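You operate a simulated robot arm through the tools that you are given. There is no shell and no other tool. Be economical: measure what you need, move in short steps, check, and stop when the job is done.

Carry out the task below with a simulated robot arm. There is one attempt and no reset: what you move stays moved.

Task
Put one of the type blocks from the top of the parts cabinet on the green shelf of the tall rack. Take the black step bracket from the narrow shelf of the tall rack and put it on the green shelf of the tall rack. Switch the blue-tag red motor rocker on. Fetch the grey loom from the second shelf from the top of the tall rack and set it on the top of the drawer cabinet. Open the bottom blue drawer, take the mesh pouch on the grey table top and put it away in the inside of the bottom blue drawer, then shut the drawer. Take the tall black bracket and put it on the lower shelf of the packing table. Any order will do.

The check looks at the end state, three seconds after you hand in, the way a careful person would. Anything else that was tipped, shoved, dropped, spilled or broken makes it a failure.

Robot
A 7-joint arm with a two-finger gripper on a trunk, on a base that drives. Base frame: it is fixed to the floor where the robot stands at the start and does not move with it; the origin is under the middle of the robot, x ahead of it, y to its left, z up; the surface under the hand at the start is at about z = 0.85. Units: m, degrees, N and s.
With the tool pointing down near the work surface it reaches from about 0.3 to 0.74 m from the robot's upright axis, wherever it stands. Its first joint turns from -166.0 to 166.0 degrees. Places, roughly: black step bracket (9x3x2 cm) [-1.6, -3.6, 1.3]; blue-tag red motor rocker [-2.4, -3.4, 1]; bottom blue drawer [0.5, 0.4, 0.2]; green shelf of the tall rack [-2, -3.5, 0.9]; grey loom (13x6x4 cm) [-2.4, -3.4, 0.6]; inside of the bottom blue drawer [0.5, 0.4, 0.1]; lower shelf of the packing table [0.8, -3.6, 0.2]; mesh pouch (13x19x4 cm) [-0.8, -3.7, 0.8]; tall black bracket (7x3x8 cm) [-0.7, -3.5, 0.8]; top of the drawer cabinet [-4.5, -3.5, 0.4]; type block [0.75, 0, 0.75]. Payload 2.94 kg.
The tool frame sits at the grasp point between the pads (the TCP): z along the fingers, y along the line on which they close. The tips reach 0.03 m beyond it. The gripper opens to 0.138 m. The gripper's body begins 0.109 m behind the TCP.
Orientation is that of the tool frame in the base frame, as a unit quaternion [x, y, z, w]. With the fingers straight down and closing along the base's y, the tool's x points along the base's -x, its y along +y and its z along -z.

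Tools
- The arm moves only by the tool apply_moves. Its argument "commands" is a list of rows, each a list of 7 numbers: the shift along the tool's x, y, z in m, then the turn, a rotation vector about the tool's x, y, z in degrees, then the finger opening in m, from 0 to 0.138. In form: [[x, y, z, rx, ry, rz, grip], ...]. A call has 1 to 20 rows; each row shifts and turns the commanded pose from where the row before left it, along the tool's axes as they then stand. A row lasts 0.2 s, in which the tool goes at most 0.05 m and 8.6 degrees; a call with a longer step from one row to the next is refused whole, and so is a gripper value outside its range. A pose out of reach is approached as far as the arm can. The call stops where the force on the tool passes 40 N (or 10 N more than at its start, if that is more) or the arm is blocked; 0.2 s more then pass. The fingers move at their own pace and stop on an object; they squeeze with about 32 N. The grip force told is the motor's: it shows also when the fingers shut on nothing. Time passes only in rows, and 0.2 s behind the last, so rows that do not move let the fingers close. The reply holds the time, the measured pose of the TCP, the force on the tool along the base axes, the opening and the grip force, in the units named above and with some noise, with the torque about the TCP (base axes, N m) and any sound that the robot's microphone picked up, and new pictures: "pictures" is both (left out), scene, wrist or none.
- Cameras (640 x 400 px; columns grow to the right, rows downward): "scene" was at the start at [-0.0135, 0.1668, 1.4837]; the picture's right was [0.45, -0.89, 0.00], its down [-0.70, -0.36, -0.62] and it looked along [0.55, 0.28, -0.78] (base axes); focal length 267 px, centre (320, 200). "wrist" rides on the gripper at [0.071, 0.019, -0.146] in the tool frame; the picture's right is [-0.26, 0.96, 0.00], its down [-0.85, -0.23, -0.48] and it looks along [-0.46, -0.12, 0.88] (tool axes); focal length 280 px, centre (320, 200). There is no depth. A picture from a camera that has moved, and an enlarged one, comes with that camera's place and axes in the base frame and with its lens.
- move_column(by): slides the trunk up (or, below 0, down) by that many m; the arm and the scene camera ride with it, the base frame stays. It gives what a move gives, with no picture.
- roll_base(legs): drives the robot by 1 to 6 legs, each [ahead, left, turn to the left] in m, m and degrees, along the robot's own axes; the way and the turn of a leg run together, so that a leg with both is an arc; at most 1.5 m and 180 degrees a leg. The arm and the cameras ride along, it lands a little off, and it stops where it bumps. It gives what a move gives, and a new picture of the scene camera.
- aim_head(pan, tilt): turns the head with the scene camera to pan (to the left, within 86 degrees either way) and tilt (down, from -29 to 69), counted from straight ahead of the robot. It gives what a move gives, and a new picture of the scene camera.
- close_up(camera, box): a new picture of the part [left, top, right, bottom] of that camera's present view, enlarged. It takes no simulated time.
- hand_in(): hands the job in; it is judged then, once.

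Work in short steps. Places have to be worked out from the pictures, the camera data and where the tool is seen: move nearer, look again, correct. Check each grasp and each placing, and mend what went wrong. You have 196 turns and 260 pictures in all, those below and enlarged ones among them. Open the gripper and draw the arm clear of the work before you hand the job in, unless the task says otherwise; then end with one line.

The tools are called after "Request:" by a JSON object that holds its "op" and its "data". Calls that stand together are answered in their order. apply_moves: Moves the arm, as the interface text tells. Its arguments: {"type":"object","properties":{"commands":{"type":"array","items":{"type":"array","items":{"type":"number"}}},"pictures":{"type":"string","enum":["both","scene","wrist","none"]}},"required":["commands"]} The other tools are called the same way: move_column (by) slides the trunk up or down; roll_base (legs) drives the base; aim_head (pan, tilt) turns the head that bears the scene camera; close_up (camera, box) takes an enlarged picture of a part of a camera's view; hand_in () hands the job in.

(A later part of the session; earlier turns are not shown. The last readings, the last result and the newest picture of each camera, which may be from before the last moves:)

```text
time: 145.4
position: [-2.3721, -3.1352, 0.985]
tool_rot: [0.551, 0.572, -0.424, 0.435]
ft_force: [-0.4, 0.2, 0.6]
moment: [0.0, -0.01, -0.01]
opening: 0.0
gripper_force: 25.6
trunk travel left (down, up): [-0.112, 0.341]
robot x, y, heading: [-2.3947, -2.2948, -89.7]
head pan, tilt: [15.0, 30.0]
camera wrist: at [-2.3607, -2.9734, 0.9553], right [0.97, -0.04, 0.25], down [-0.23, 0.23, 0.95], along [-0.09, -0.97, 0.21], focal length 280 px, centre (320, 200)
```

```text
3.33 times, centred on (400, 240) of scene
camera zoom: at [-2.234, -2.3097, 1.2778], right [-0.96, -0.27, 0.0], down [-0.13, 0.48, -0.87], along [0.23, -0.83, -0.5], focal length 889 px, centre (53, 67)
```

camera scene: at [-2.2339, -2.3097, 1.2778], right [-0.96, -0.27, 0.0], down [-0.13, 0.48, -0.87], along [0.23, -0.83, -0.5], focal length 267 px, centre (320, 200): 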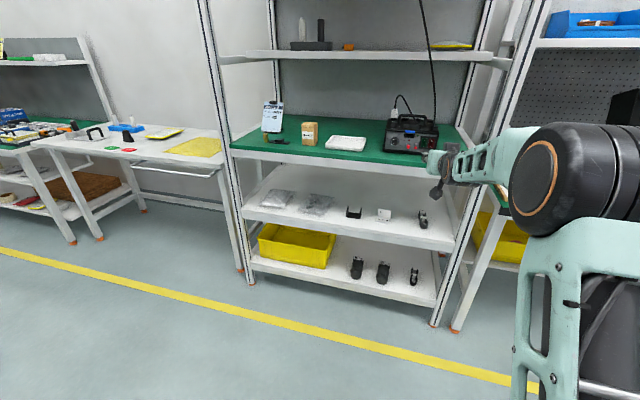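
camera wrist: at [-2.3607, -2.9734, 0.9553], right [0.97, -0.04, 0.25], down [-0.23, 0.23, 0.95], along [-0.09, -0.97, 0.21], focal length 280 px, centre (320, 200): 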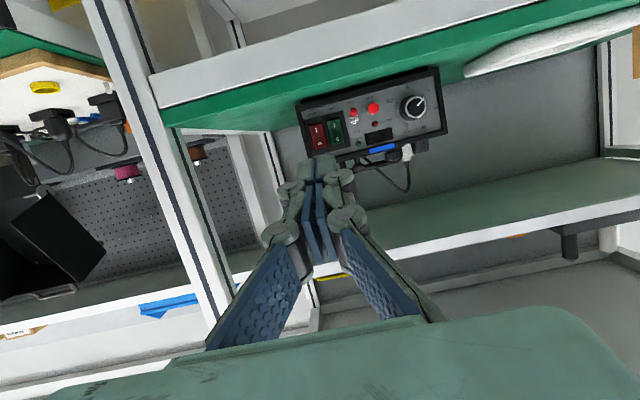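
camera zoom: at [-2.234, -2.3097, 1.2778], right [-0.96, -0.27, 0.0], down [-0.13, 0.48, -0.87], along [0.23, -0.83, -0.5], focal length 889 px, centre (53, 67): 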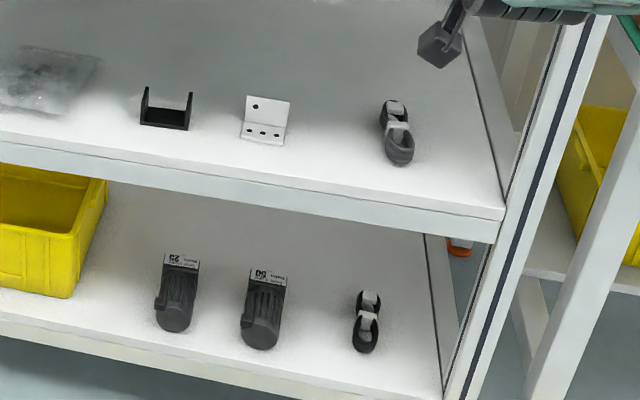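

Red MOTOR rocker: its "I" end is the lower one, at about (−2.380, −3.397, 0.942). I'll lower the closed fingertips to press with their upper edge there, then drive up close.

Request:
{"op": "apply_moves", "data": {"commands": [[0.0227, -0.005, 0.0061, 0, 0, 0, 0], [0.0227, -0.005, 0.0061, 0, 0, 0, 0]], "pictures": "none"}}

Request:
{"op": "roll_base", "data": {"legs": [[0.18, 0, 0]]}}

Request:
{"op": "apply_moves", "data": {"commands": [[0, 0, 0, 0, 0, 0, 0]], "pictures": "wrist"}}

```text
time: 146.1
position: [-2.3828, -3.1365, 0.9391]
tool_rot: [0.552, 0.572, -0.424, 0.434]
ft_force: [-0.5, 0.9, -0.2]
moment: [0.02, -0.01, -0.05]
opening: 0.0001
gripper_force: 28.3
trunk travel left (down, up): [-0.112, 0.341]
robot x, y, heading: [-2.391, -2.2978, -89.5]
head pan, tilt: [15.0, 30.0]
```

```text
time: 147.6
position: [-2.3814, -3.3179, 0.9394]
tool_rot: [0.551, 0.572, -0.424, 0.435]
ft_force: [0.0, 0.2, -0.5]
moment: [0.04, 0.04, 0.02]
opening: 0.0001
gripper_force: 28.3
trunk travel left (down, up): [-0.112, 0.341]
robot x, y, heading: [-2.3882, -2.4805, -89.6]
head pan, tilt: [15.0, 30.0]
camera scene: at [-2.2322, -2.492, 1.2778], right [-0.96, -0.27, 0.0], down [-0.13, 0.48, -0.87], along [0.23, -0.83, -0.5], focal length 267 px, centre (320, 200)
```

scene: 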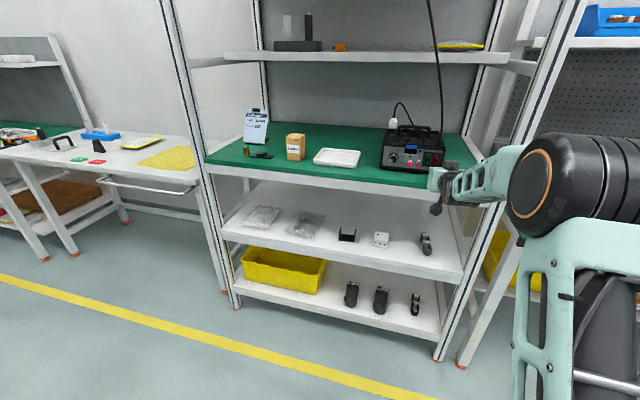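

```text
time: 148.0
position: [-2.3814, -3.3173, 0.9396]
tool_rot: [0.552, 0.571, -0.425, 0.434]
ft_force: [-0.2, -0.1, 0.1]
moment: [0.01, 0.0, 0.02]
opening: 0.0002
gripper_force: 29.1
trunk travel left (down, up): [-0.112, 0.341]
robot x, y, heading: [-2.3883, -2.4835, -89.4]
head pan, tilt: [15.0, 30.0]
camera wrist: at [-2.3688, -3.1563, 0.9081], right [0.97, -0.04, 0.25], down [-0.23, 0.23, 0.95], along [-0.09, -0.97, 0.21], focal length 280 px, centre (320, 200)
```

wrist: 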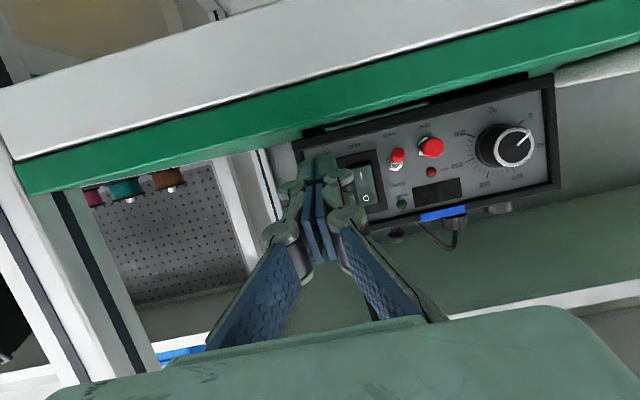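

Aligned laterally. I'll drop 2 mm and press forward.

Request:
{"op": "apply_moves", "data": {"commands": [[0.002, 0.001, 0.0005, 0, 0, 0, 0], [-0.0078, -0.001, 0.029, 0, 0, 0, 0], [-0.0013, 0, 0.0048, 0, 0, 0, 0], [-0.0013, 0, 0.0048, 0, 0, 0, 0], [-0.0008, 0, 0.0029, 0, 0, 0, 0], [0, 0, 0, 0, 0, 0, 0]], "pictures": "wrist"}}

```text
time: 149.1
position: [-2.38, -3.3522, 0.9376]
tool_rot: [0.553, 0.573, -0.423, 0.433]
ft_force: [0.1, 25.7, 5.9]
moment: [-0.29, 0.0, -0.08]
opening: 0.0059
gripper_force: 28.1
trunk travel left (down, up): [-0.112, 0.341]
robot x, y, heading: [-2.3864, -2.4803, -89.6]
head pan, tilt: [15.0, 30.0]
heard: click
stopped in row 5: the force on the tool passed its limit at 45 N (the readings are from after the stop); the commanded pose is now the measured one
camera wrist: at [-2.3679, -3.1916, 0.9069], right [0.97, -0.04, 0.25], down [-0.23, 0.23, 0.95], along [-0.09, -0.97, 0.21], focal length 280 px, centre (320, 200)
```

wrist: 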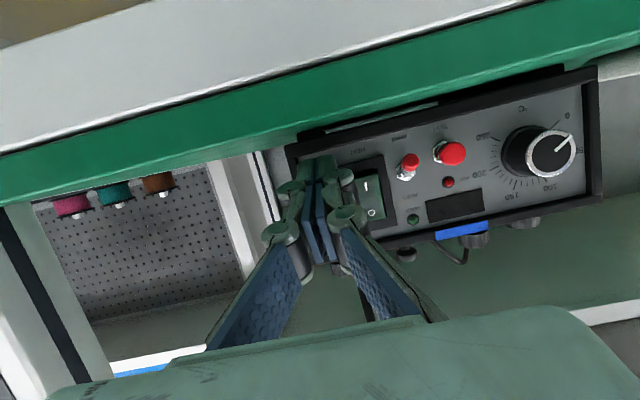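

A click was heard. I'll back off and inspect the rocker.

Request:
{"op": "apply_moves", "data": {"commands": [[0.0078, 0, -0.029, 0, 0, 0, 0], [0.0078, 0, -0.029, 0, 0, 0, 0]], "pictures": "none"}}

Request:
{"op": "roll_base", "data": {"legs": [[-0.12, 0, 0]]}}

Request:
{"op": "close_up", "data": {"camera": "wrist", "box": [280, 60, 460, 172]}}

```text
time: 149.7
position: [-2.3816, -3.2948, 0.9344]
tool_rot: [0.553, 0.573, -0.423, 0.433]
ft_force: [0.1, 0.0, 0.9]
moment: [-0.04, 0.02, -0.01]
opening: 0.0002
gripper_force: 28.4
trunk travel left (down, up): [-0.112, 0.341]
robot x, y, heading: [-2.391, -2.4807, -89.5]
head pan, tilt: [15.0, 30.0]
```

```text
time: 150.9
position: [-2.3816, -3.1775, 0.9341]
tool_rot: [0.553, 0.574, -0.421, 0.432]
ft_force: [-0.2, -0.1, 0.3]
moment: [0.02, -0.02, -0.02]
opening: 0.0001
gripper_force: 28.8
trunk travel left (down, up): [-0.112, 0.341]
robot x, y, heading: [-2.3942, -2.363, -89.4]
head pan, tilt: [15.0, 30.0]
camera scene: at [-2.2334, -2.3725, 1.2778], right [-0.96, -0.27, 0.0], down [-0.13, 0.48, -0.87], along [0.23, -0.83, -0.5], focal length 267 px, centre (320, 200)
```

scene: 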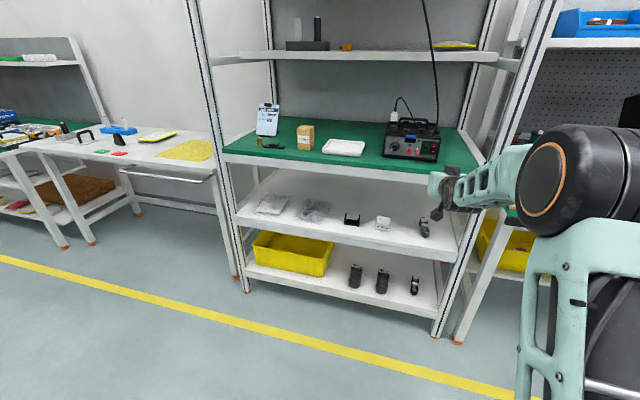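

```text
3.56 times, centred on (370, 116) of wrist
camera zoom: at [-2.3696, -3.0161, 0.9041], right [0.97, -0.04, 0.25], down [-0.23, 0.22, 0.95], along [-0.09, -0.97, 0.2], focal length 997 px, centre (142, 499)
```

zoom: 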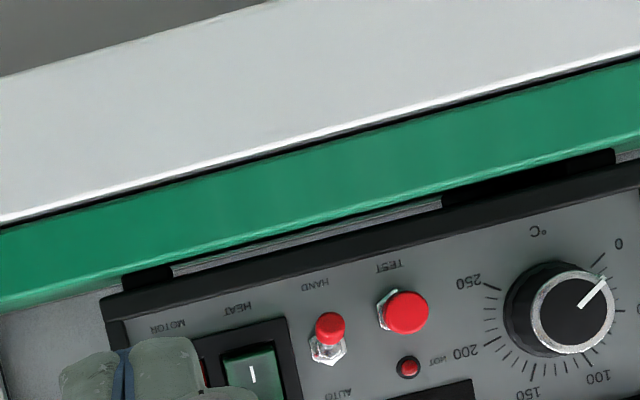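

Request:
{"op": "apply_moves", "data": {"commands": [[-0.04, 0, -0.0105, 0, 0, 0, 0], [-0.04, 0, -0.0105, 0, 0, 0, 0]], "pictures": "none"}}

Request:
{"op": "close_up", "data": {"camera": "wrist", "box": [270, 50, 400, 170]}}

```text
time: 151.5
position: [-2.3811, -3.1784, 1.0175]
tool_rot: [0.552, 0.575, -0.421, 0.433]
ft_force: [-0.6, 0.0, 0.0]
moment: [-0.01, 0.01, 0.0]
opening: 0.0002
gripper_force: 28.7
trunk travel left (down, up): [-0.112, 0.341]
robot x, y, heading: [-2.3896, -2.3659, -89.4]
head pan, tilt: [15.0, 30.0]
```

```text
3.33 times, centred on (335, 110) of wrist
camera zoom: at [-2.3693, -3.0177, 0.9877], right [0.97, -0.04, 0.25], down [-0.23, 0.22, 0.95], along [-0.09, -0.97, 0.2], focal length 935 px, centre (270, 500)
```

zoom: 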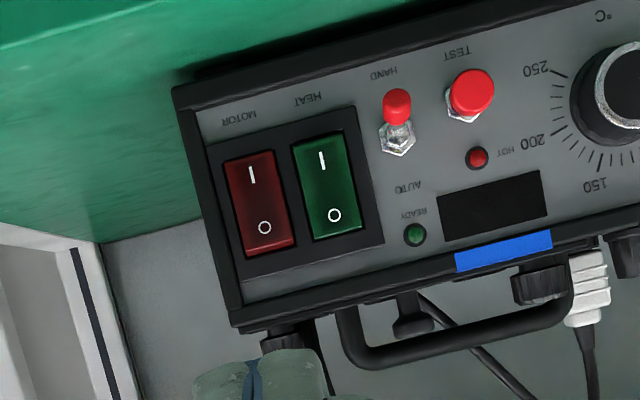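

Request:
{"op": "close_up", "data": {"camera": "wrist", "box": [308, 84, 356, 134]}}

```text
8.00 times, centred on (332, 109) of wrist
camera zoom: at [-2.3693, -3.0177, 0.9877], right [0.97, -0.04, 0.25], down [-0.23, 0.22, 0.95], along [-0.09, -0.97, 0.2], focal length 2243 px, centre (224, 928)
```

zoom: 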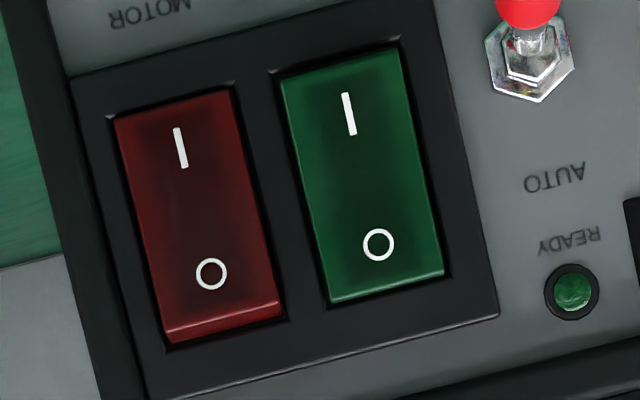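

The red MOTOR rocker now has its I end pressed in (on). Next, the grey loom on the white shelf: back off, lower the trunk and arm.

Request:
{"op": "roll_base", "data": {"legs": [[-0.15, -0.04, 0]]}}

Request:
{"op": "move_column", "data": {"by": -0.11}}

Request:
{"op": "apply_moves", "data": {"commands": [[0.0386, 0, 0.0104, 0, 0, 0, 0.1], [0.0386, 0, 0.0104, 0, 0, 0, 0.1], [0.0386, 0, 0.0104, 0, 0, 0, 0.1], [0.0386, 0, 0.0104, 0, 0, 0, 0.1], [0.0386, 0, 0.0104, 0, 0, 0, 0.1]]}}

```text
time: 152.9
position: [-2.4221, -3.0312, 1.0167]
tool_rot: [0.553, 0.574, -0.422, 0.433]
ft_force: [0.3, -0.5, 0.4]
moment: [-0.03, -0.02, 0.01]
opening: 0.0001
gripper_force: 28.5
trunk travel left (down, up): [-0.112, 0.341]
robot x, y, heading: [-2.4319, -2.2134, -89.1]
head pan, tilt: [15.0, 30.0]
camera scene: at [-2.2749, -2.2236, 1.2778], right [-0.96, -0.27, 0.0], down [-0.13, 0.48, -0.87], along [0.23, -0.83, -0.5], focal length 267 px, centre (320, 200)
```

scene: 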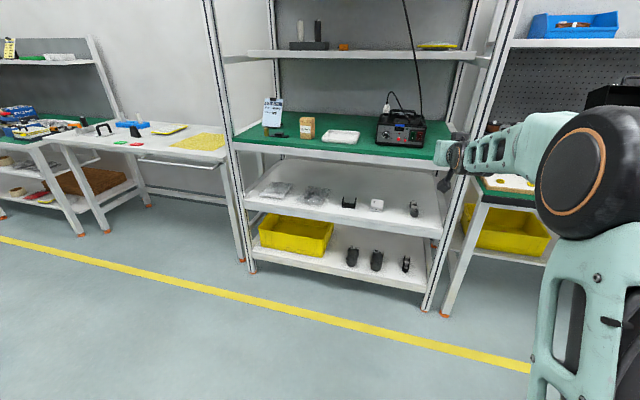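

```text
time: 154.3
position: [-2.4229, -3.0294, 0.9074]
tool_rot: [0.554, 0.574, -0.422, 0.432]
ft_force: [-0.1, 0.4, 0.3]
moment: [-0.01, -0.01, 0.01]
opening: 0.0
gripper_force: 28.0
trunk travel left (down, up): [-0.002, 0.451]
robot x, y, heading: [-2.434, -2.2103, -89.2]
head pan, tilt: [15.0, 30.0]
```

```text
time: 155.5
position: [-2.4242, -3.0302, 0.7062]
tool_rot: [0.553, 0.574, -0.422, 0.433]
ft_force: [-0.2, 0.4, 0.4]
moment: [0.07, 0.0, -0.02]
opening: 0.0999
gripper_force: 0.0
trunk travel left (down, up): [-0.002, 0.451]
robot x, y, heading: [-2.4308, -2.2135, -89.5]
head pan, tilt: [15.0, 30.0]
camera scene: at [-2.2749, -2.2233, 1.1679], right [-0.96, -0.27, 0.0], down [-0.13, 0.48, -0.87], along [0.23, -0.83, -0.5], focal length 267 px, centre (320, 200)
camera wrist: at [-2.4118, -2.8682, 0.6771], right [0.97, -0.04, 0.25], down [-0.23, 0.22, 0.95], along [-0.09, -0.97, 0.21], focal length 280 px, centre (320, 200)
```

scene: 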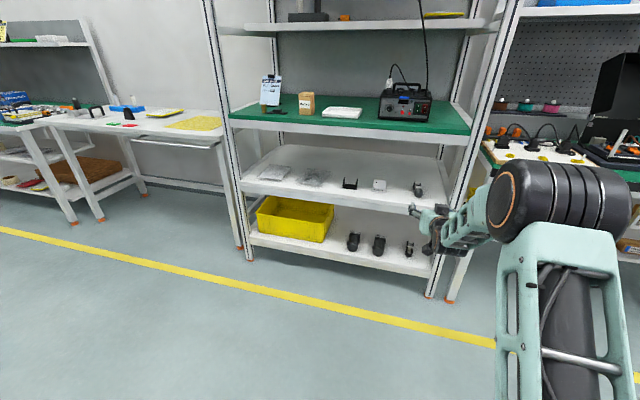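
wrist: 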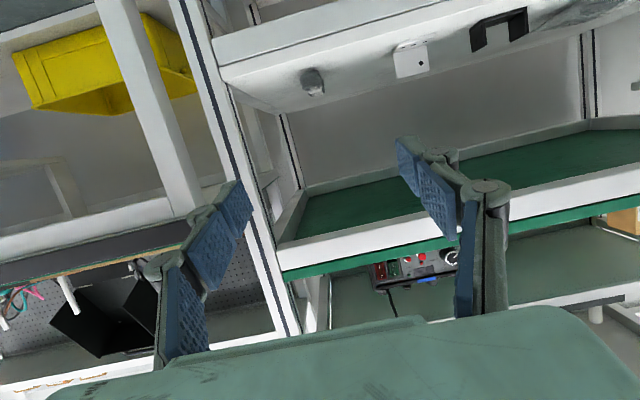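

Loom is near (−2.42, −3.45, 0.56). I'll pitch the tool further down and approach to look from above.

Request:
{"op": "apply_moves", "data": {"commands": [[0, 0, 0, 0, 8, 0, 0.1], [0, 0, 0, 0, 8, 0, 0.1], [0, 0, 0, 0, 8, 0, 0.1]], "pictures": "none"}}

Request:
{"op": "roll_base", "data": {"legs": [[0.2, 0, 0]]}}

Request:
{"op": "apply_moves", "data": {"commands": [[0, 0, 0, 0, 0, 0, 0.1]], "pictures": "wrist"}}

```text
time: 156.3
position: [-2.4243, -3.0278, 0.7074]
tool_rot: [0.629, 0.652, -0.297, 0.303]
ft_force: [-0.2, -0.2, -0.5]
moment: [-0.01, 0.01, 0.0]
opening: 0.0999
gripper_force: 0.1
trunk travel left (down, up): [-0.002, 0.451]
robot x, y, heading: [-2.4333, -2.2153, -89.4]
head pan, tilt: [15.0, 30.0]
```

```text
time: 157.9
position: [-2.4215, -3.2281, 0.7071]
tool_rot: [0.629, 0.651, -0.297, 0.303]
ft_force: [-0.4, -0.5, -0.3]
moment: [0.03, 0.0, -0.03]
opening: 0.1001
gripper_force: 0.0
trunk travel left (down, up): [-0.002, 0.451]
robot x, y, heading: [-2.4285, -2.4156, -89.4]
head pan, tilt: [15.0, 30.0]
camera scene: at [-2.2726, -2.4235, 1.1678], right [-0.96, -0.27, 0.0], down [-0.14, 0.48, -0.87], along [0.23, -0.83, -0.5], focal length 267 px, centre (320, 200)
```

scene: 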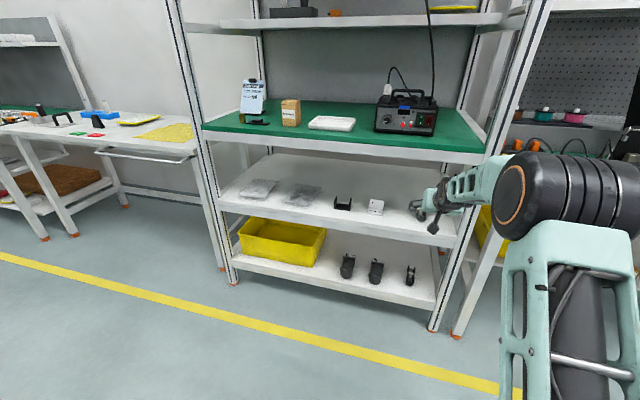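

```text
time: 158.3
position: [-2.4212, -3.2282, 0.7081]
tool_rot: [0.628, 0.652, -0.297, 0.303]
ft_force: [0.7, -0.2, -0.1]
moment: [0.0, -0.03, 0.0]
opening: 0.1001
gripper_force: 0.1
trunk travel left (down, up): [-0.002, 0.451]
robot x, y, heading: [-2.4284, -2.4141, -89.5]
head pan, tilt: [15.0, 30.0]
camera wrist: at [-2.4086, -3.0694, 0.7451], right [0.97, -0.13, 0.2], down [-0.22, -0.18, 0.96], along [-0.09, -0.97, -0.21], focal length 280 px, centre (320, 200)
```

wrist: 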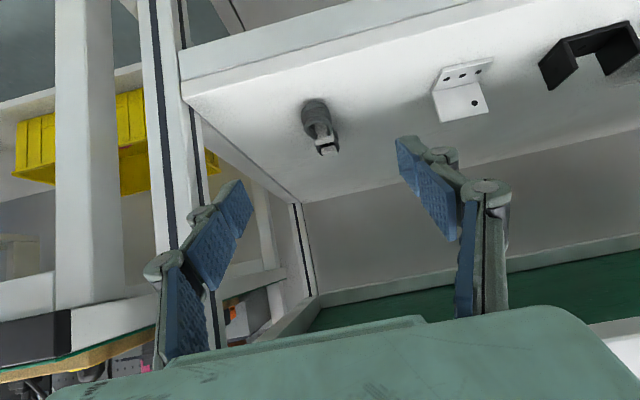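

Loom lies along y at x≈−2.423, y −3.375…−3.516. Drive forward 0.2 m over it, then look.

Request:
{"op": "roll_base", "data": {"legs": [[0.2, 0, 0]]}}

Request:
{"op": "apply_moves", "data": {"commands": [[0.0307, 0, 0.0256, 0, 0, 0, 0.1]], "pictures": "wrist"}}

```text
time: 159.9
position: [-2.4197, -3.4276, 0.7009]
tool_rot: [0.63, 0.653, -0.294, 0.301]
ft_force: [0.5, 4.6, -30.9]
moment: [-4.07, -0.18, 0.03]
opening: 0.1003
gripper_force: 0.1
trunk travel left (down, up): [-0.002, 0.451]
robot x, y, heading: [-2.4247, -2.6138, -89.5]
head pan, tilt: [15.0, 30.0]
camera scene: at [-2.2703, -2.6259, 1.1675], right [-0.96, -0.27, 0.0], down [-0.13, 0.48, -0.86], along [0.23, -0.83, -0.5], focal length 267 px, centre (320, 200)
```

scene: 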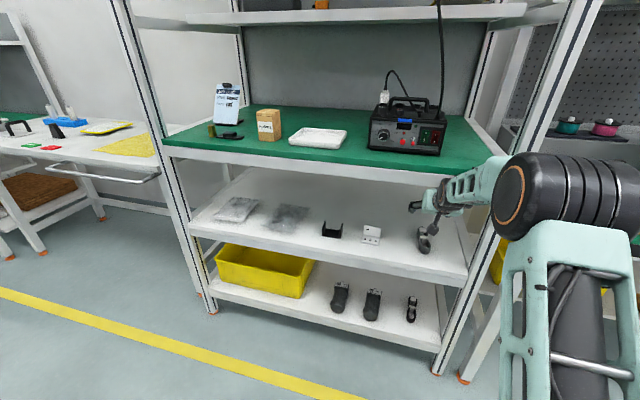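

```text
time: 160.3
position: [-2.419, -3.4274, 0.6652]
tool_rot: [0.63, 0.652, -0.296, 0.302]
ft_force: [0.2, 0.3, 1.0]
moment: [0.03, -0.01, 0.01]
opening: 0.1
gripper_force: 0.1
trunk travel left (down, up): [-0.002, 0.451]
robot x, y, heading: [-2.4294, -2.6154, -89.2]
head pan, tilt: [15.0, 30.0]
camera wrist: at [-2.4068, -3.2679, 0.7032], right [0.97, -0.14, 0.2], down [-0.22, -0.19, 0.96], along [-0.09, -0.97, -0.21], focal length 280 px, centre (320, 200)
```

wrist: 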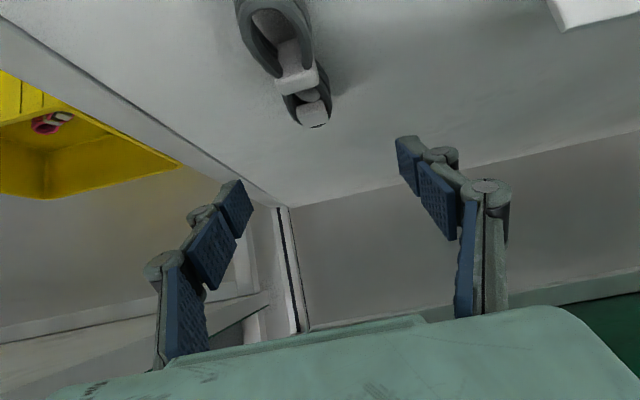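

The upper hand brushed the shelf's underside but is now clear. The loom's tie is at (−2.421, −3.437), well aligned. Lower 7 cm.

Request:
{"op": "apply_moves", "data": {"commands": [[0.027, -0.002, 0.0225, 0, 0, 0, 0.1], [0.027, 0, 0.0225, 0, 0, 0, 0.1], [0, 0, 0, 0, 0, 0, 0.1]], "pictures": "wrist"}}

```text
time: 161.1
position: [-2.4227, -3.4257, 0.5931]
tool_rot: [0.63, 0.653, -0.295, 0.301]
ft_force: [-0.3, 0.2, -0.4]
moment: [0.0, -0.01, 0.01]
opening: 0.1002
gripper_force: 0.1
trunk travel left (down, up): [-0.002, 0.451]
robot x, y, heading: [-2.4274, -2.6194, -89.4]
head pan, tilt: [15.0, 30.0]
camera wrist: at [-2.4099, -3.2673, 0.6316], right [0.97, -0.14, 0.19], down [-0.22, -0.19, 0.96], along [-0.09, -0.97, -0.21], focal length 280 px, centre (320, 200)
```

wrist: 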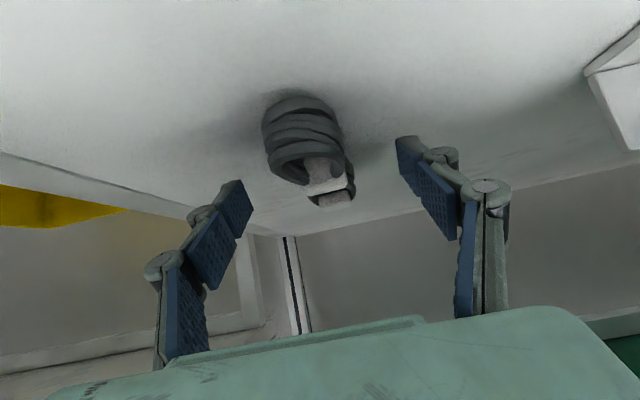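

Request:
{"op": "apply_moves", "data": {"commands": [[0.004, 0, 0.0033, 0, 0, 0, 0.1], [0, 0, 0, 0, 0, 0, 0.0], [0, 0, 0, 0, 0, 0, 0.0], [0, 0, 0, 0, 0, 0, 0.0], [0, 0, 0, 0, 0, 0, 0.0]], "pictures": "wrist"}}

```text
time: 162.3
position: [-2.4217, -3.4255, 0.5886]
tool_rot: [0.629, 0.652, -0.295, 0.302]
ft_force: [2.5, -1.2, 3.2]
moment: [0.1, -0.2, -0.08]
opening: 0.0514
gripper_force: 32.2
trunk travel left (down, up): [-0.002, 0.451]
robot x, y, heading: [-2.4309, -2.6184, -89.6]
head pan, tilt: [15.0, 30.0]
camera wrist: at [-2.4092, -3.2673, 0.6272], right [0.97, -0.14, 0.2], down [-0.22, -0.19, 0.96], along [-0.09, -0.97, -0.21], focal length 280 px, centre (320, 200)
```

wrist: 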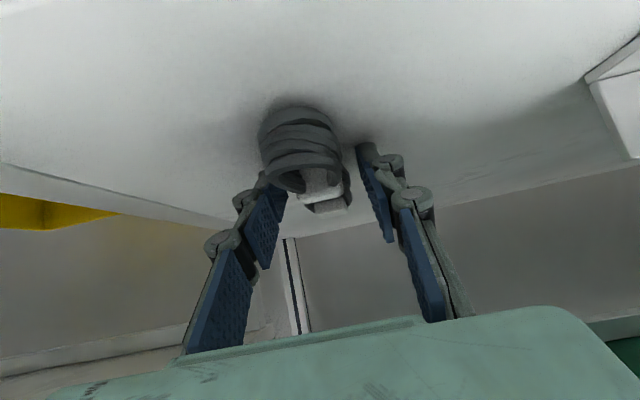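

Gripped at 51 mm. Lift 4 cm.

Request:
{"op": "apply_moves", "data": {"commands": [[-0.0154, 0, -0.0128, 0, 0, 0, 0], [-0.0154, 0, -0.0128, 0, 0, 0, 0], [0, 0, 0, 0, 0, 0, 0]], "pictures": "wrist"}}

```text
time: 163.1
position: [-2.4208, -3.4259, 0.6269]
tool_rot: [0.629, 0.653, -0.294, 0.302]
ft_force: [0.1, -0.1, -1.2]
moment: [-0.01, 0.0, 0.01]
opening: 0.0512
gripper_force: 31.7
trunk travel left (down, up): [-0.002, 0.451]
robot x, y, heading: [-2.4237, -2.6182, -89.5]
head pan, tilt: [15.0, 30.0]
camera wrist: at [-2.4095, -3.2671, 0.6664], right [0.97, -0.14, 0.19], down [-0.22, -0.19, 0.96], along [-0.09, -0.97, -0.21], focal length 280 px, centre (320, 200)
```

wrist: 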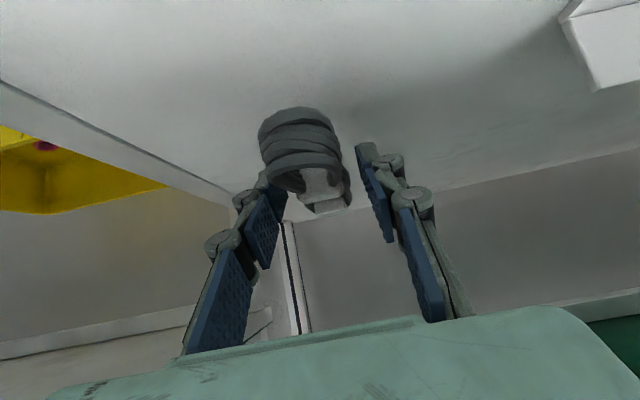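

Loom held. Back out and look west for the drawer cabinet.

Request:
{"op": "roll_base", "data": {"legs": [[-0.4, 0, 0]]}}

Request:
{"op": "move_column", "data": {"by": 0.25}}

Request:
{"op": "aim_head", "data": {"pan": -70, "tilt": 25}}

```text
time: 165.6
position: [-2.4231, -3.0269, 0.6273]
tool_rot: [0.628, 0.655, -0.294, 0.302]
ft_force: [1.3, 0.9, -0.7]
moment: [-0.01, -0.05, 0.01]
opening: 0.0511
gripper_force: 31.6
trunk travel left (down, up): [-0.002, 0.451]
robot x, y, heading: [-2.432, -2.2145, -88.8]
head pan, tilt: [15.0, 30.0]
camera scene: at [-2.2759, -2.2225, 1.1678], right [-0.96, -0.27, 0.0], down [-0.14, 0.48, -0.87], along [0.24, -0.83, -0.5], focal length 267 px, centre (320, 200)
```

scene: 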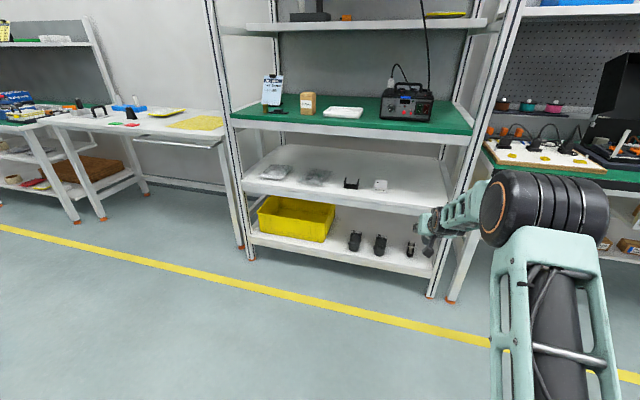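

```text
time: 168.2
position: [-2.4219, -3.0269, 0.8765]
tool_rot: [0.628, 0.654, -0.294, 0.303]
ft_force: [-0.1, 0.3, -0.8]
moment: [0.0, 0.0, 0.04]
opening: 0.0511
gripper_force: 31.7
trunk travel left (down, up): [-0.252, 0.201]
robot x, y, heading: [-2.4358, -2.2165, -89.0]
head pan, tilt: [15.0, 30.0]
```

```text
time: 169.8
position: [-2.4219, -3.0269, 0.8782]
tool_rot: [0.628, 0.654, -0.295, 0.302]
ft_force: [-0.3, 0.3, -1.1]
moment: [0.05, 0.0, 0.05]
opening: 0.0514
gripper_force: 32.1
trunk travel left (down, up): [-0.252, 0.201]
robot x, y, heading: [-2.4309, -2.2183, -89.0]
head pan, tilt: [-70.0, 25.0]
camera scene: at [-2.3868, -2.1686, 1.4258], right [-0.36, 0.93, 0.0], down [0.39, 0.15, -0.91], along [-0.85, -0.32, -0.42], focal length 267 px, centre (320, 200)
```

scene: 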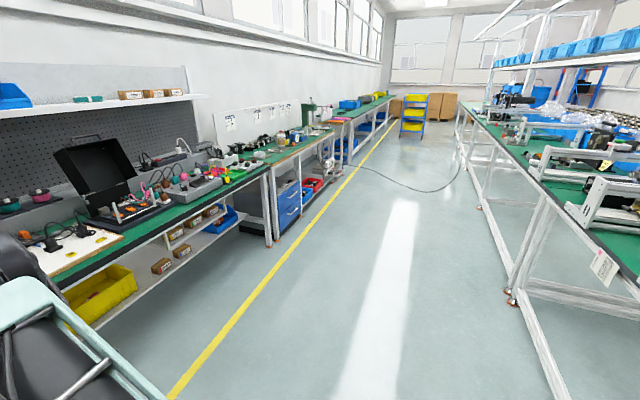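

Request:
{"op": "close_up", "data": {"camera": "scene", "box": [210, 130, 350, 250]}}

```text
3.33 times, centred on (280, 190) of scene
camera zoom: at [-2.3868, -2.1686, 1.4258], right [-0.36, 0.93, 0.0], down [0.39, 0.15, -0.91], along [-0.85, -0.32, -0.42], focal length 889 px, centre (453, 233)
```

zoom: 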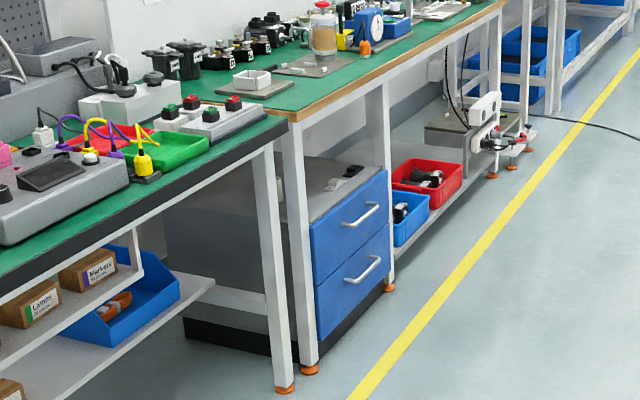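

The drawer cabinet (two blue drawers, grey top) is under the next bench: x −4.32…−4.82, front y≈−3.31. I'll back a little and strafe west.

Request:
{"op": "roll_base", "data": {"legs": [[-0.13, 0, -0.8], [0, -1.5, 0], [0, -0.58, 0]]}}

Request:
{"op": "aim_head", "data": {"pan": 10, "tilt": 40}}

```text
time: 189.2
position: [-4.527, -2.8967, 0.8778]
tool_rot: [0.634, 0.648, -0.296, 0.299]
ft_force: [0.0, 0.0, -0.7]
moment: [-0.01, -0.02, 0.01]
opening: 0.0511
gripper_force: 31.8
trunk travel left (down, up): [-0.252, 0.201]
robot x, y, heading: [-4.5236, -2.0836, -90.2]
head pan, tilt: [-70.0, 25.0]
camera scene: at [-4.4736, -2.0402, 1.4258], right [-0.34, 0.94, 0.0], down [0.4, 0.14, -0.91], along [-0.85, -0.31, -0.42], focal length 267 px, centre (320, 200)
```

scene: 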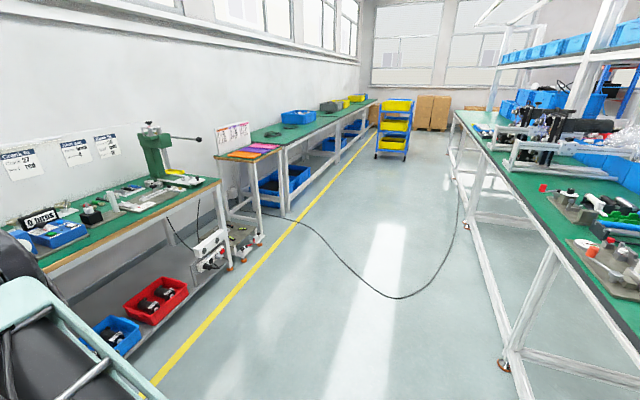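

```text
time: 190.7
position: [-4.5264, -2.8968, 0.8772]
tool_rot: [0.634, 0.648, -0.297, 0.299]
ft_force: [-0.2, -0.5, -0.4]
moment: [0.0, 0.03, 0.02]
opening: 0.051
gripper_force: 31.8
trunk travel left (down, up): [-0.252, 0.201]
robot x, y, heading: [-4.5233, -2.082, -90.1]
head pan, tilt: [10.0, 40.0]
camera scene: at [-4.3725, -2.0927, 1.4025], right [-0.99, -0.17, 0.0], down [-0.11, 0.63, -0.77], along [0.13, -0.75, -0.64], focal length 267 px, centre (320, 200)
```

scene: 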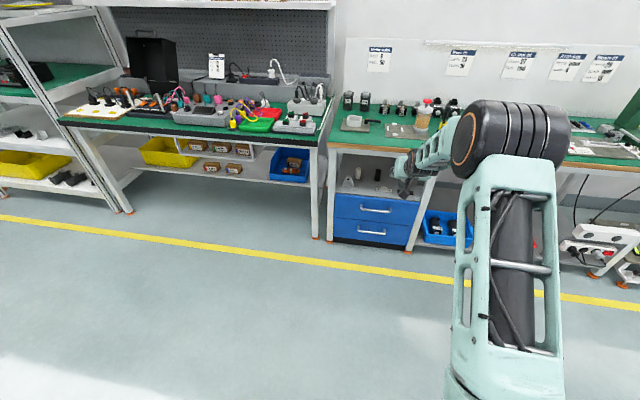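

Request:
{"op": "close_up", "data": {"camera": "scene", "box": [310, 130, 450, 260]}}

```text
3.08 times, centred on (380, 195) of scene
camera zoom: at [-4.3725, -2.0927, 1.4025], right [-0.99, -0.17, 0.0], down [-0.11, 0.63, -0.77], along [0.13, -0.75, -0.64], focal length 821 px, centre (135, 215)
```

zoom: 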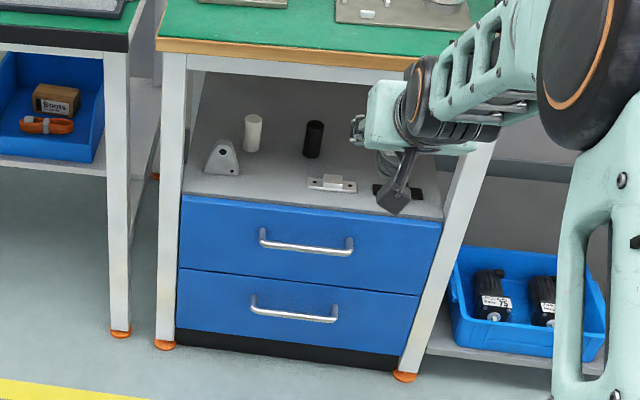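

The cabinet top (z≈0.42) has a free gap between the triangular bracket and the silver/black pieces, centred x≈−4.432. I'll strafe left, lower, and check.

Request:
{"op": "roll_base", "data": {"legs": [[0, 0.095, 0], [0.25, 0, 0]]}}

Request:
{"op": "move_column", "data": {"by": -0.25}}

Request:
{"op": "apply_moves", "data": {"commands": [[0.03, 0, 0.025, 0, 0, 0, 0], [0.03, 0, 0.025, 0, 0, 0, 0], [0.03, 0, 0.025, 0, 0, 0, 0]]}}

```text
time: 193.7
position: [-4.4315, -3.1475, 0.8766]
tool_rot: [0.634, 0.648, -0.297, 0.299]
ft_force: [0.8, -0.2, -0.6]
moment: [0.01, 0.01, -0.01]
opening: 0.0509
gripper_force: 31.9
trunk travel left (down, up): [-0.252, 0.201]
robot x, y, heading: [-4.4254, -2.3367, -89.8]
head pan, tilt: [10.0, 40.0]
camera scene: at [-4.2773, -2.3432, 1.4025], right [-0.99, -0.17, 0.0], down [-0.11, 0.63, -0.77], along [0.13, -0.75, -0.64], focal length 267 px, centre (320, 200)
```

scene: 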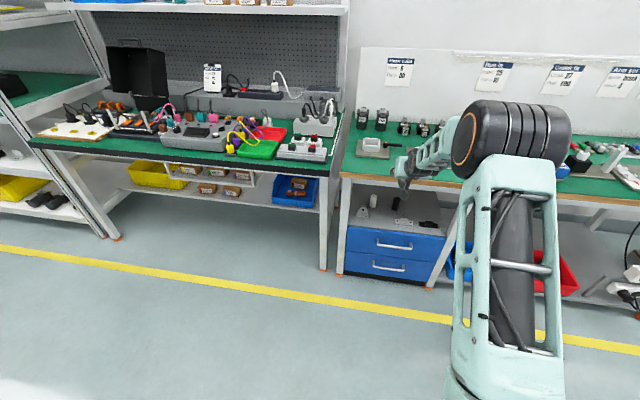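

```text
time: 196.2
position: [-4.4309, -3.1465, 0.6274]
tool_rot: [0.634, 0.648, -0.297, 0.299]
ft_force: [0.8, -0.9, -1.2]
moment: [0.03, 0.02, 0.0]
opening: 0.0509
gripper_force: 31.7
trunk travel left (down, up): [-0.002, 0.451]
robot x, y, heading: [-4.4258, -2.3327, -90.1]
head pan, tilt: [10.0, 40.0]
```

```text
time: 197.0
position: [-4.4301, -3.1471, 0.5115]
tool_rot: [0.634, 0.649, -0.296, 0.3]
ft_force: [-0.4, 0.1, -0.3]
moment: [0.09, -0.01, 0.0]
opening: 0.0511
gripper_force: 32.2
trunk travel left (down, up): [-0.002, 0.451]
robot x, y, heading: [-4.4259, -2.3383, -90.2]
head pan, tilt: [10.0, 40.0]
camera scene: at [-4.2773, -2.3429, 1.1525], right [-0.99, -0.17, 0.0], down [-0.11, 0.63, -0.77], along [0.13, -0.75, -0.64], focal length 267 px, centre (320, 200)
camera wrist: at [-4.4171, -2.989, 0.5502], right [0.97, -0.15, 0.2], down [-0.22, -0.19, 0.96], along [-0.11, -0.97, -0.21], focal length 280 px, centre (320, 200)
```

scene: 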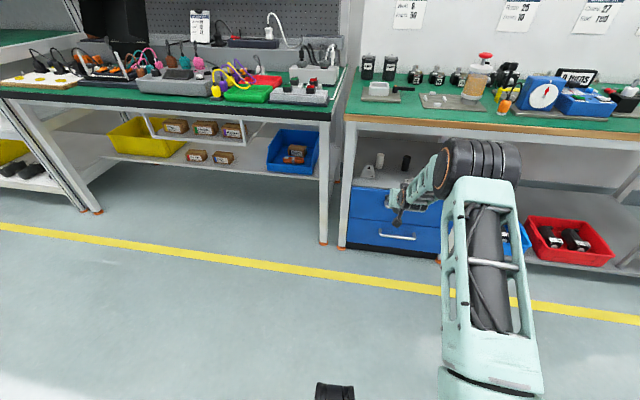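
wrist: 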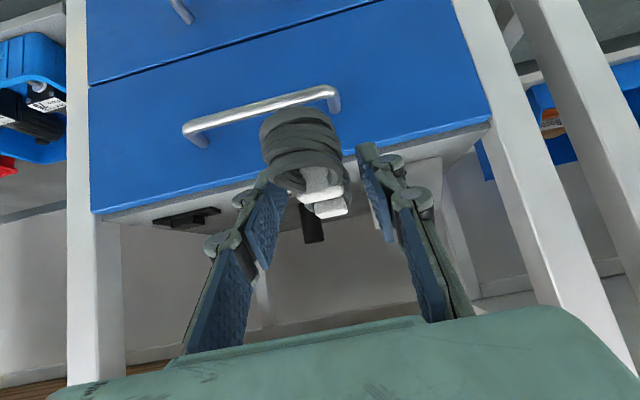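

Cabinet top edge ≈0.43; loom clears it by ~4.5 cm. Drive forward partway and look.

Request:
{"op": "roll_base", "data": {"legs": [[0.14, 0, 0]]}}

Request:
{"op": "apply_moves", "data": {"commands": [[0, 0, 0, 0, 0, 0, 0]], "pictures": "wrist"}}

```text
time: 198.3
position: [-4.4313, -3.2864, 0.5114]
tool_rot: [0.634, 0.649, -0.296, 0.299]
ft_force: [-0.2, -0.2, -2.1]
moment: [0.04, -0.01, -0.01]
opening: 0.0508
gripper_force: 32.0
trunk travel left (down, up): [-0.002, 0.451]
robot x, y, heading: [-4.4278, -2.4707, -89.8]
head pan, tilt: [10.0, 40.0]
camera scene: at [-4.2776, -2.4816, 1.1525], right [-0.99, -0.17, 0.0], down [-0.11, 0.63, -0.77], along [0.13, -0.75, -0.64], focal length 267 px, centre (320, 200)
```

scene: 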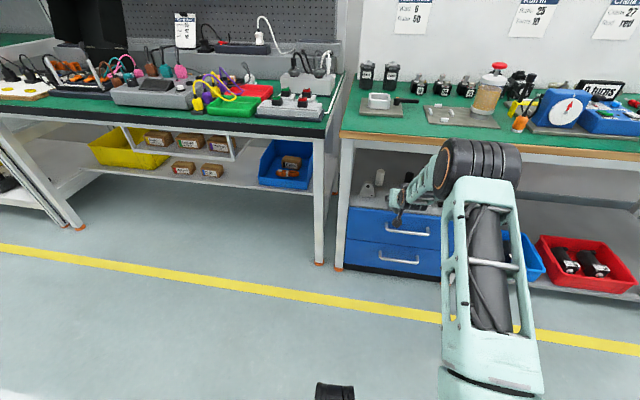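

```text
time: 198.8
position: [-4.4312, -3.2864, 0.5096]
tool_rot: [0.634, 0.648, -0.297, 0.3]
ft_force: [0.5, 0.5, -1.1]
moment: [0.02, 0.0, 0.01]
opening: 0.0511
gripper_force: 32.0
trunk travel left (down, up): [-0.002, 0.451]
robot x, y, heading: [-4.4269, -2.4739, -90.2]
head pan, tilt: [10.0, 40.0]
camera wrist: at [-4.417, -3.1272, 0.5499], right [0.97, -0.15, 0.19], down [-0.22, -0.19, 0.96], along [-0.11, -0.97, -0.22], focal length 280 px, centre (320, 200)
```

wrist: 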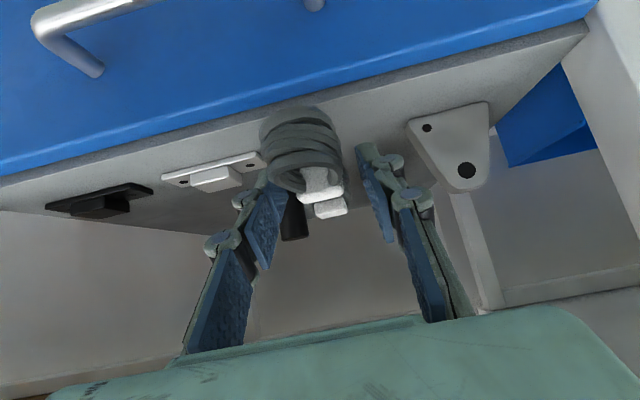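

Request:
{"op": "close_up", "data": {"camera": "scene", "box": [335, 150, 465, 250]}}

```text
4.00 times, centred on (400, 200) of scene
camera zoom: at [-4.2776, -2.4816, 1.1525], right [-0.99, -0.17, 0.0], down [-0.11, 0.63, -0.77], along [0.13, -0.75, -0.64], focal length 1067 px, centre (0, 200)
```

zoom: 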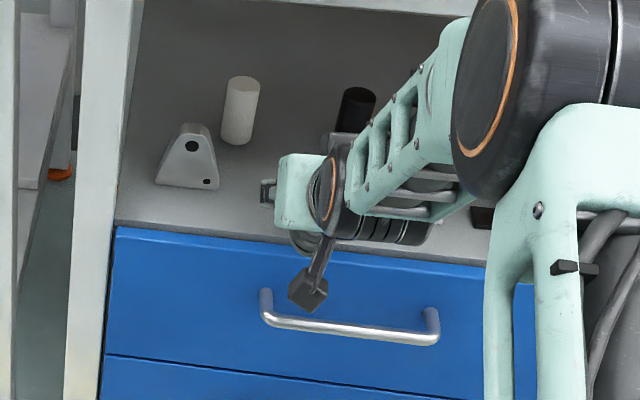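

Clearances fit with TCP x≈−4.432. Forward 9 cm.

Request:
{"op": "roll_base", "data": {"legs": [[0.09, 0, 0]]}}

Request:
{"op": "apply_moves", "data": {"commands": [[0.0154, 0, 0.0128, 0, 0, 0, 0], [0, 0, 0, 0, 0, 0, 0]], "pictures": "wrist"}}

```text
time: 199.8
position: [-4.4313, -3.3751, 0.5106]
tool_rot: [0.633, 0.649, -0.296, 0.299]
ft_force: [0.1, -0.3, -0.7]
moment: [0.01, -0.01, 0.0]
opening: 0.0509
gripper_force: 31.9
trunk travel left (down, up): [-0.002, 0.451]
robot x, y, heading: [-4.4275, -2.5651, -90.0]
head pan, tilt: [10.0, 40.0]
camera scene: at [-4.2777, -2.5706, 1.1525], right [-0.98, -0.17, 0.0], down [-0.11, 0.63, -0.77], along [0.13, -0.75, -0.64], focal length 267 px, centre (320, 200)
```

scene: 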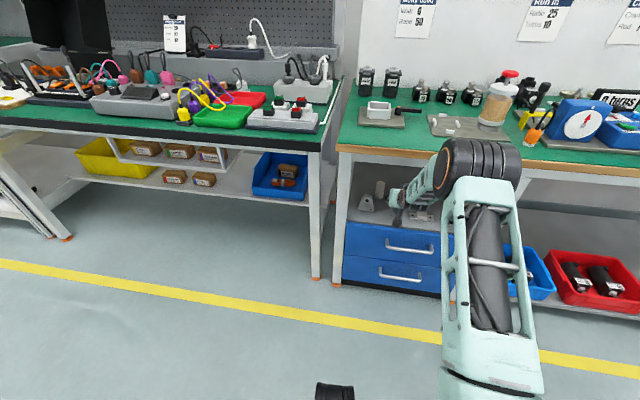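

```text
time: 200.4
position: [-4.4325, -3.3746, 0.4913]
tool_rot: [0.634, 0.649, -0.297, 0.299]
ft_force: [0.1, 0.6, -0.9]
moment: [-0.03, -0.02, -0.04]
opening: 0.0509
gripper_force: 31.6
trunk travel left (down, up): [-0.002, 0.451]
robot x, y, heading: [-4.4248, -2.5665, -90.3]
head pan, tilt: [10.0, 40.0]
camera wrist: at [-4.4173, -3.2164, 0.53], right [0.97, -0.15, 0.19], down [-0.22, -0.19, 0.96], along [-0.11, -0.97, -0.21], focal length 280 px, centre (320, 200)
```

wrist: 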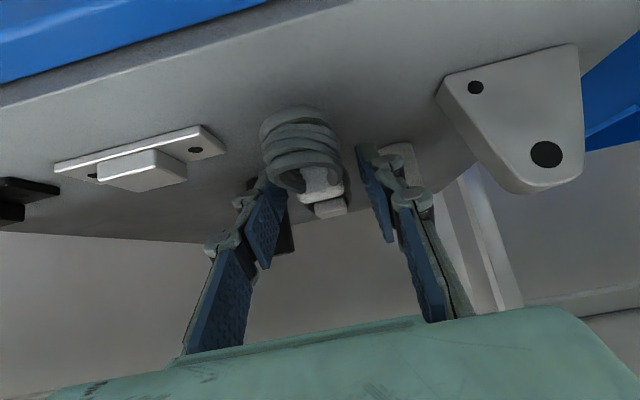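

Clear on both sides. Lower to contact.

Request:
{"op": "apply_moves", "data": {"commands": [[0.0108, 0, 0.009, 0, 0, 0, 0], [0.0054, 0, 0.0045, 0, 0, 0, 0], [0.0023, 0, 0.0019, 0, 0, 0, 0], [0, 0, 0, 0, 0, 0, 0]], "pictures": "none"}}

```text
time: 201.4
position: [-4.4307, -3.3769, 0.4762]
tool_rot: [0.632, 0.647, -0.3, 0.303]
ft_force: [-0.6, 17.3, 30.8]
moment: [0.28, -0.66, 0.32]
opening: 0.0512
gripper_force: 31.9
trunk travel left (down, up): [-0.002, 0.451]
robot x, y, heading: [-4.4265, -2.5624, -90.2]
head pan, tilt: [10.0, 40.0]
```

Request:
{"op": "apply_moves", "data": {"commands": [[-0.0015, 0, -0.0013, 0, 0, 0, 0]], "pictures": "wrist"}}

```text
time: 201.8
position: [-4.4315, -3.3765, 0.4745]
tool_rot: [0.632, 0.647, -0.3, 0.303]
ft_force: [-0.9, 4.5, 24.9]
moment: [-0.68, -0.58, 0.1]
opening: 0.0511
gripper_force: 32.0
trunk travel left (down, up): [-0.002, 0.451]
robot x, y, heading: [-4.4264, -2.5609, -90.4]
head pan, tilt: [10.0, 40.0]
camera wrist: at [-4.4171, -3.2173, 0.5125], right [0.97, -0.15, 0.2], down [-0.22, -0.18, 0.96], along [-0.11, -0.97, -0.2], focal length 280 px, centre (320, 200)
```

wrist: 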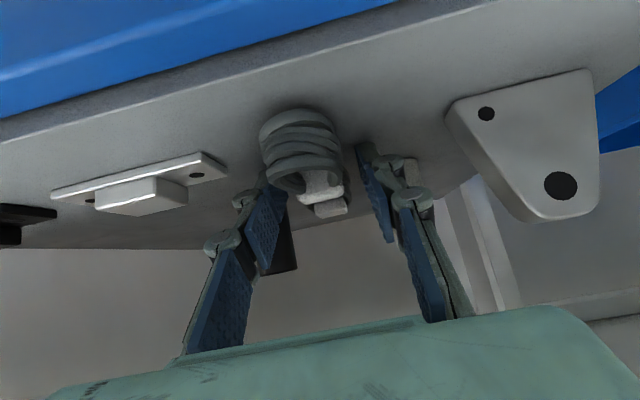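

The loom is resting on the top. Release and withdraw along the tool axis.

Request:
{"op": "apply_moves", "data": {"commands": [[-0.0015, 0, -0.0013, 0, 0, 0, 0], [0, 0, 0, 0, 0, 0, 0.07], [0, 0, 0, 0, 0, 0, 0.07], [0, 0, -0.02, 0, 0, 0, 0.07], [0, 0, -0.03, 0, 0, 0, 0.07], [0, 0, -0.04, 0, 0, 0, 0.07]], "pictures": "wrist"}}

```text
time: 203.2
position: [-4.4321, -3.3051, 0.5283]
tool_rot: [0.634, 0.65, -0.295, 0.298]
ft_force: [-0.1, 0.4, 0.7]
moment: [-0.06, -0.05, 0.02]
opening: 0.07
gripper_force: 0.0
trunk travel left (down, up): [-0.002, 0.451]
robot x, y, heading: [-4.4243, -2.5627, -90.1]
head pan, tilt: [10.0, 40.0]
camera wrist: at [-4.4176, -3.1459, 0.568], right [0.97, -0.15, 0.19], down [-0.22, -0.19, 0.96], along [-0.11, -0.97, -0.22], focal length 280 px, centre (320, 200)
```

wrist: 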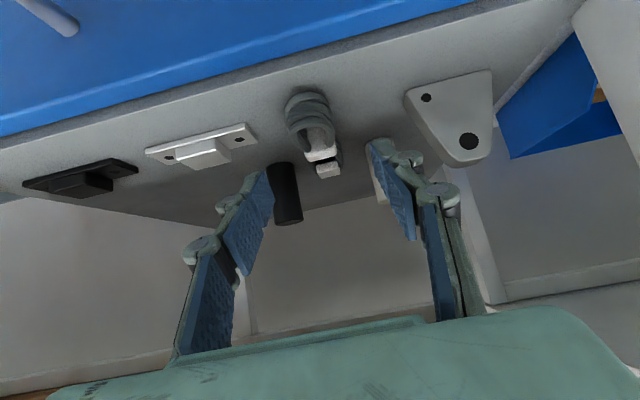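

Loom placed with neighbours undisturbed. Now drive east to the grey table for the tall black bracket.

Request:
{"op": "roll_base", "data": {"legs": [[-0.46, 0, 0.2], [0, 1.5, 0], [0, 1.5, 0], [0, 0.7, 0]]}}

Request:
{"op": "move_column", "data": {"by": 0.4}}

Request:
{"op": "aim_head", "data": {"pan": 0, "tilt": 35}}

```text
time: 237.9
position: [-0.7561, -2.8596, 0.5293]
tool_rot: [0.64, 0.642, -0.3, 0.297]
ft_force: [0.5, 0.4, -0.7]
moment: [-0.01, 0.02, -0.03]
opening: 0.07
gripper_force: 0.0
trunk travel left (down, up): [-0.002, 0.451]
robot x, y, heading: [-0.7332, -2.115, -90.8]
head pan, tilt: [10.0, 40.0]
camera scene: at [-0.5865, -2.127, 1.1525], right [-0.99, -0.15, 0.0], down [-0.1, 0.64, -0.77], along [0.12, -0.76, -0.64], focal length 267 px, centre (320, 200)
```

scene: 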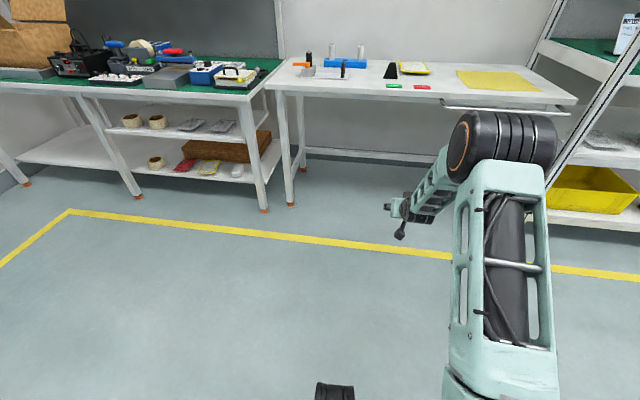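

```text
time: 241.8
position: [-0.7537, -2.8596, 0.9307]
tool_rot: [0.64, 0.642, -0.301, 0.297]
ft_force: [0.5, 0.0, -0.7]
moment: [0.03, 0.0, 0.03]
opening: 0.0701
gripper_force: 0.0
trunk travel left (down, up): [-0.402, 0.051]
robot x, y, heading: [-0.7358, -2.1177, -91.5]
head pan, tilt: [10.0, 40.0]
```

```text
time: 242.5
position: [-0.7549, -2.8581, 0.9294]
tool_rot: [0.64, 0.642, -0.3, 0.297]
ft_force: [-0.5, 0.0, 0.7]
moment: [-0.03, -0.02, 0.02]
opening: 0.0701
gripper_force: 0.2
trunk travel left (down, up): [-0.402, 0.051]
robot x, y, heading: [-0.7365, -2.1209, -91.0]
head pan, tilt: [0.0, 35.0]
camera scene: at [-0.6013, -2.131, 1.56], right [-1.0, 0.02, 0.0], down [0.01, 0.57, -0.82], along [-0.02, -0.82, -0.57], focal length 267 px, centre (320, 200)
```

scene: 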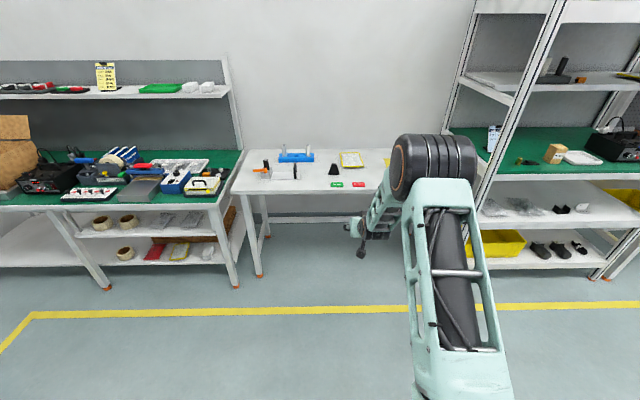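

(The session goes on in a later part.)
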